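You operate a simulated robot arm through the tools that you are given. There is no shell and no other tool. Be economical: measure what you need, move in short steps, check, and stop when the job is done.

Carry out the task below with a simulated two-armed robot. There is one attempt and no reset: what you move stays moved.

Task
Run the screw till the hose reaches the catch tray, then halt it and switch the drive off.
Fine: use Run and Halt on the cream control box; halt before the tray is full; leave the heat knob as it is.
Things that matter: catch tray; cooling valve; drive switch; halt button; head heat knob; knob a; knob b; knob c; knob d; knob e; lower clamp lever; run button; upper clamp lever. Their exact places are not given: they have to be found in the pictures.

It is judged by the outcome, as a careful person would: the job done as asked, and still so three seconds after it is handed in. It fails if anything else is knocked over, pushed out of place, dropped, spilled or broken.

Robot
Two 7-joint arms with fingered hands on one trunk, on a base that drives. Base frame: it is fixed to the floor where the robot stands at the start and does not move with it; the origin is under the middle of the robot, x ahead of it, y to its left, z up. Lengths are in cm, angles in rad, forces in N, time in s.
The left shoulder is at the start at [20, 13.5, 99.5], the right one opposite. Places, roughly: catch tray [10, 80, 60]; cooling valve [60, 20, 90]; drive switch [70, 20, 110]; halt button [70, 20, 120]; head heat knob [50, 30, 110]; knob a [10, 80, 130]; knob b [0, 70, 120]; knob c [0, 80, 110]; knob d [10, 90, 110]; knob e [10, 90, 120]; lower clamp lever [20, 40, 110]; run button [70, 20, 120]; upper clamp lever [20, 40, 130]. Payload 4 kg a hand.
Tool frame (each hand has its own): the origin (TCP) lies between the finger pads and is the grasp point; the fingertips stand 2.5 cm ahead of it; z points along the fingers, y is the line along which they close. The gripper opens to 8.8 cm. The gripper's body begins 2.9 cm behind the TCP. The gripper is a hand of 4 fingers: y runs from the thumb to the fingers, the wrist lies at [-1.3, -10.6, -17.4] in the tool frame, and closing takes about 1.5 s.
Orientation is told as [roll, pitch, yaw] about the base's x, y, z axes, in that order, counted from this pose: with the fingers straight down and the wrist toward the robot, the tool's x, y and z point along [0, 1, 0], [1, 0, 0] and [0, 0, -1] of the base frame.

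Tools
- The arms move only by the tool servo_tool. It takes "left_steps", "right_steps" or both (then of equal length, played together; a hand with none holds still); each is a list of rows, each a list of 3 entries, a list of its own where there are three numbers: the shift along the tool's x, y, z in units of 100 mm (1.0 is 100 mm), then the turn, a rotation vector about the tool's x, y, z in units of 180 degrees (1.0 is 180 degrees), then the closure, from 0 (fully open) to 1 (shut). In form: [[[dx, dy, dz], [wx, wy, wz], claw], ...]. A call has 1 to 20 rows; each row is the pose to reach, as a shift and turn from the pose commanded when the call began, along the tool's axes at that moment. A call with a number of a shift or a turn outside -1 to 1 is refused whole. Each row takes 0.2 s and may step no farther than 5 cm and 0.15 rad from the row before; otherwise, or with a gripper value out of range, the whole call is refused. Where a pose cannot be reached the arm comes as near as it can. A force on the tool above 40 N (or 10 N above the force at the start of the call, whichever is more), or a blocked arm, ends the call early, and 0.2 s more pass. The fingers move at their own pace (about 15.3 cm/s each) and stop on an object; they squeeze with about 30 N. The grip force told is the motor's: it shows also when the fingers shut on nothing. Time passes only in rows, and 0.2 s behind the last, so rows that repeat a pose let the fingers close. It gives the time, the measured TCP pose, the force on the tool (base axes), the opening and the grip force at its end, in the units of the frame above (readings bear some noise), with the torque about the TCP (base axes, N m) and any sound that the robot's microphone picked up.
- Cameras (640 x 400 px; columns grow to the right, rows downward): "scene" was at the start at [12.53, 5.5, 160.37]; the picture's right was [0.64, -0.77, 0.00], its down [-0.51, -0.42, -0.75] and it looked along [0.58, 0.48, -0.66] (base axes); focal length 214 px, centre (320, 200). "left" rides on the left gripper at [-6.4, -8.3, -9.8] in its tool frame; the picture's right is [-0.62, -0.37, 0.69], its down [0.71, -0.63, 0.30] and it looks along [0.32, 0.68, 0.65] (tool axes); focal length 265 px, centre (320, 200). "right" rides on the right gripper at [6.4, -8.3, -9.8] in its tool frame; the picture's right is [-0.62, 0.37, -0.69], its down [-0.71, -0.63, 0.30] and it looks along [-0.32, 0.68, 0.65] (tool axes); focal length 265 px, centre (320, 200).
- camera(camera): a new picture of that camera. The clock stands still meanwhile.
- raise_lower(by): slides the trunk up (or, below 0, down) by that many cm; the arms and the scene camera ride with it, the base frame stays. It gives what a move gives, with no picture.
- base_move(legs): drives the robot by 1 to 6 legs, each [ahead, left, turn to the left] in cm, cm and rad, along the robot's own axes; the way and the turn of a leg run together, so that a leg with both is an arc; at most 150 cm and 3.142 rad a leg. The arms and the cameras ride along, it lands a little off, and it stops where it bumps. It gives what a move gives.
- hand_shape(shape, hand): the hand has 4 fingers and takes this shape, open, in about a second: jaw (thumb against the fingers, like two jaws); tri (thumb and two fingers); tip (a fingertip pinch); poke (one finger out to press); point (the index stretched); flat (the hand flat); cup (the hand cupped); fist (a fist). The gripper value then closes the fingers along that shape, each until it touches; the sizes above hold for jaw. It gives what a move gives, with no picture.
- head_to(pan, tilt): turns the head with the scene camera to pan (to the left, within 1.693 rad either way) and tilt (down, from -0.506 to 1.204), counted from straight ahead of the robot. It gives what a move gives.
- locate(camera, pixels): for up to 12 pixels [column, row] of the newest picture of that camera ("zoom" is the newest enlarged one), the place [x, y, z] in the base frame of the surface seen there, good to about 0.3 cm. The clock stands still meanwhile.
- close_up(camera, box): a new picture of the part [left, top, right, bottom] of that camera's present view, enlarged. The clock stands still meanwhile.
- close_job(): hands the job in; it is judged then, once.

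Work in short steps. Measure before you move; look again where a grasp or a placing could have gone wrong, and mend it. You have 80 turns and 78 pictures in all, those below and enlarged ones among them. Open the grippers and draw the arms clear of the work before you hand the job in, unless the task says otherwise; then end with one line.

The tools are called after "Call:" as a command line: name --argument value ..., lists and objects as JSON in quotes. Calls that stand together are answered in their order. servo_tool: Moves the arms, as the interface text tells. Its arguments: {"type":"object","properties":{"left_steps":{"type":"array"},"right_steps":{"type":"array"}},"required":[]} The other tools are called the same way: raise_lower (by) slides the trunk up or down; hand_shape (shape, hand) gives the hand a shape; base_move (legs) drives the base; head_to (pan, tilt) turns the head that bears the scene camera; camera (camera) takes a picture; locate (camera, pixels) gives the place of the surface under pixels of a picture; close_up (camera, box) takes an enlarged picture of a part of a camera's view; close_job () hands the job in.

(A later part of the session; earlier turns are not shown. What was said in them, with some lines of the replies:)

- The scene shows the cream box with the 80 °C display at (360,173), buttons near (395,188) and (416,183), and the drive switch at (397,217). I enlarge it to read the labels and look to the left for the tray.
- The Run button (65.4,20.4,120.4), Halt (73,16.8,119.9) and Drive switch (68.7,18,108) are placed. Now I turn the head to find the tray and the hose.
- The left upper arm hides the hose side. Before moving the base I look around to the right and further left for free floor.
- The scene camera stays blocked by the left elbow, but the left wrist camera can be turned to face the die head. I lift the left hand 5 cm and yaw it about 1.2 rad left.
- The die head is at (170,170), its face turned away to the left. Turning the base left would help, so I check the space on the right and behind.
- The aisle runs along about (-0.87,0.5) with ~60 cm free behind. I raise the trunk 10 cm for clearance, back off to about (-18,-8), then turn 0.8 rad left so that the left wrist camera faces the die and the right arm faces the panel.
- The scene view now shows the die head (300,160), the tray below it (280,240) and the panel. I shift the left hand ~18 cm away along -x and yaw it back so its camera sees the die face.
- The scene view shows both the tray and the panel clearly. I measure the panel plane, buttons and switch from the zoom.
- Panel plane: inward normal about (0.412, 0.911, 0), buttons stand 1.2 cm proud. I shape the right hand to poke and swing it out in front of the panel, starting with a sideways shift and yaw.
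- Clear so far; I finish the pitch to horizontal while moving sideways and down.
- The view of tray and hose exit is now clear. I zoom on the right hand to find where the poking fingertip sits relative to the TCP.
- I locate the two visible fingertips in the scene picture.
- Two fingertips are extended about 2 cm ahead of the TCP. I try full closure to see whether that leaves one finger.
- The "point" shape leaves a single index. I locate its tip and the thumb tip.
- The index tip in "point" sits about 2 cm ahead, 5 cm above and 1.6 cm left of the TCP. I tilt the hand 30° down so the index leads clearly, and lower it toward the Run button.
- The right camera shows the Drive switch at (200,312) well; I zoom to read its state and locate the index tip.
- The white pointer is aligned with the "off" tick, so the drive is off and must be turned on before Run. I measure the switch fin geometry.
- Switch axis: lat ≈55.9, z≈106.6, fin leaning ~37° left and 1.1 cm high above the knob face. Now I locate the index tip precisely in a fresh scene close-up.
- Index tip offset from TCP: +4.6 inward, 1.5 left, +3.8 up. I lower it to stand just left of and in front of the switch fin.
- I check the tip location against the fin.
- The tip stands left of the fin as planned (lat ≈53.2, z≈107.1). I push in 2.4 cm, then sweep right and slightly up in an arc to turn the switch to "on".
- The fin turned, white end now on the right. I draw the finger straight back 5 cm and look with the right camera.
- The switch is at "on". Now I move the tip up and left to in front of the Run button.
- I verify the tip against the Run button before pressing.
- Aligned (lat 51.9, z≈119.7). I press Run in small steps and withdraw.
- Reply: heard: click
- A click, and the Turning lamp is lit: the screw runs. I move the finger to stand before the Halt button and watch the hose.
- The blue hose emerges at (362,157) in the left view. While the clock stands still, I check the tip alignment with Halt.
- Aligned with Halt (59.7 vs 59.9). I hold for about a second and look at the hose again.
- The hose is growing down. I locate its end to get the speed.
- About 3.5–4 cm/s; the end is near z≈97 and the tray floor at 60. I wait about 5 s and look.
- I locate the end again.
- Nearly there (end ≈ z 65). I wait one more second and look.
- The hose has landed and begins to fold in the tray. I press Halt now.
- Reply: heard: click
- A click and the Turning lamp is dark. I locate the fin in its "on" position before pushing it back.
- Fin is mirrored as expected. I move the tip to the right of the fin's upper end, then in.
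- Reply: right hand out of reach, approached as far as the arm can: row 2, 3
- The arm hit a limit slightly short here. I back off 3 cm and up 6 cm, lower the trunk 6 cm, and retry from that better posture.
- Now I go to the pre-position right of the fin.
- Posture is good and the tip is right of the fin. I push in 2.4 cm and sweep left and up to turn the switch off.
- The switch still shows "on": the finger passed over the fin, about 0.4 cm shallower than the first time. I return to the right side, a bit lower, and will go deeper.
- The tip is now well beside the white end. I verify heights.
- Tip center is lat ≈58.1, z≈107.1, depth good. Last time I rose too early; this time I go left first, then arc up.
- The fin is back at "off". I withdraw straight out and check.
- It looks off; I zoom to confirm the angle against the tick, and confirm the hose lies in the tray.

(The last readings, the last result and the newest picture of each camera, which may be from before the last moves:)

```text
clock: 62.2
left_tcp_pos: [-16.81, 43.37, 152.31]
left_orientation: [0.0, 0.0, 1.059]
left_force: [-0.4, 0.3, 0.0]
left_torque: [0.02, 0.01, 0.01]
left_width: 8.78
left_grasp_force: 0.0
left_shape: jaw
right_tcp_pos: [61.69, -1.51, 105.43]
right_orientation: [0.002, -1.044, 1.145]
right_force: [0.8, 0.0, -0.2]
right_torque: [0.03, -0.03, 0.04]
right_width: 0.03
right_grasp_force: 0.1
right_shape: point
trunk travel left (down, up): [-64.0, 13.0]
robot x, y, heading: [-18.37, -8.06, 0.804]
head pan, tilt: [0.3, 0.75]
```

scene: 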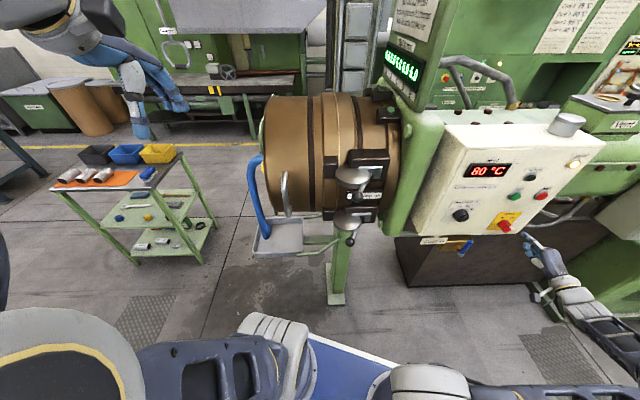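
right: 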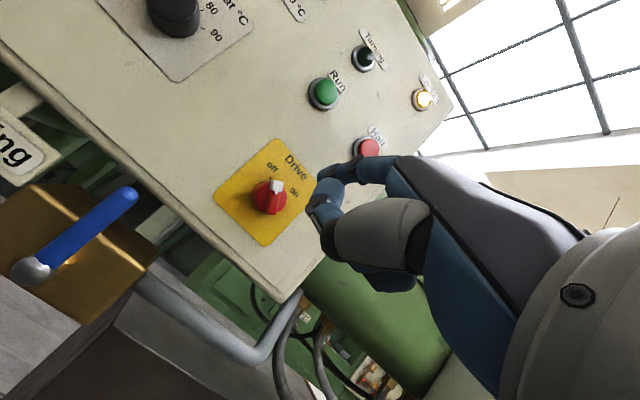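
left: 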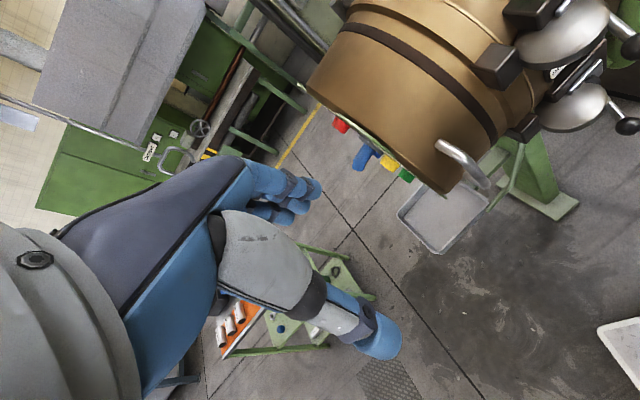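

The fin angle matches the starting one to within a few degrees; I zoom further to be sure it is on the "off" tick.

Call:
close_up --camera "right" --box '[170, 130, 330, 280]'

Call:
close_up --camera "scene" --box '[485, 200, 535, 240]'

```text
2.67 times, centred on (250, 205) of right
```

zoom: 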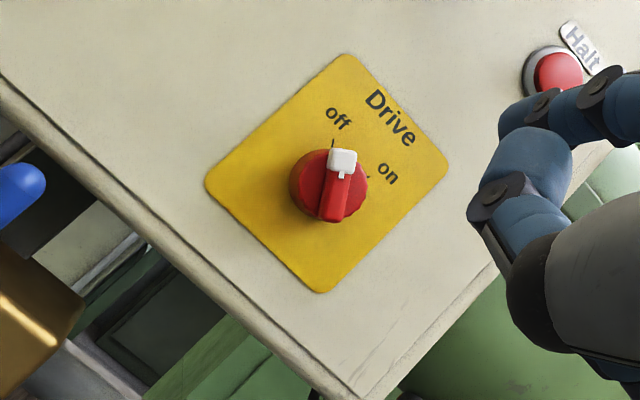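

```text
10.00 times, centred on (510, 220) of scene
```

zoom: 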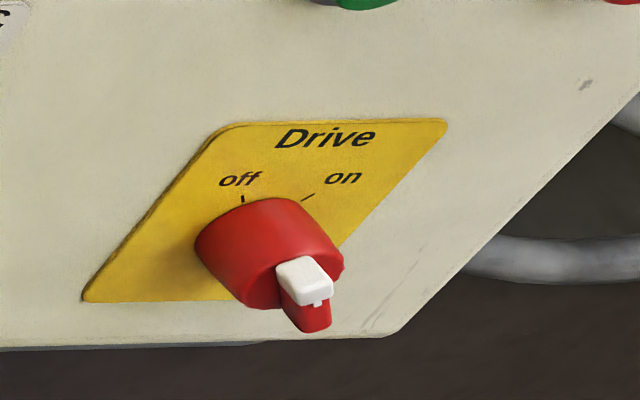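

The fin matches its original "off" pose, the Turning lamp is dark, the hose rests in the tray, the heat knob is still at 80, and both arms are clear. I hand the job in.

Call:
close_job

```text
The job is handed in.
```

I ran the screw until the hose touched down in the catch tray, pressed Halt, and turned the drive switch back to off. The tray is nowhere near full and the heat knob is still at 80.
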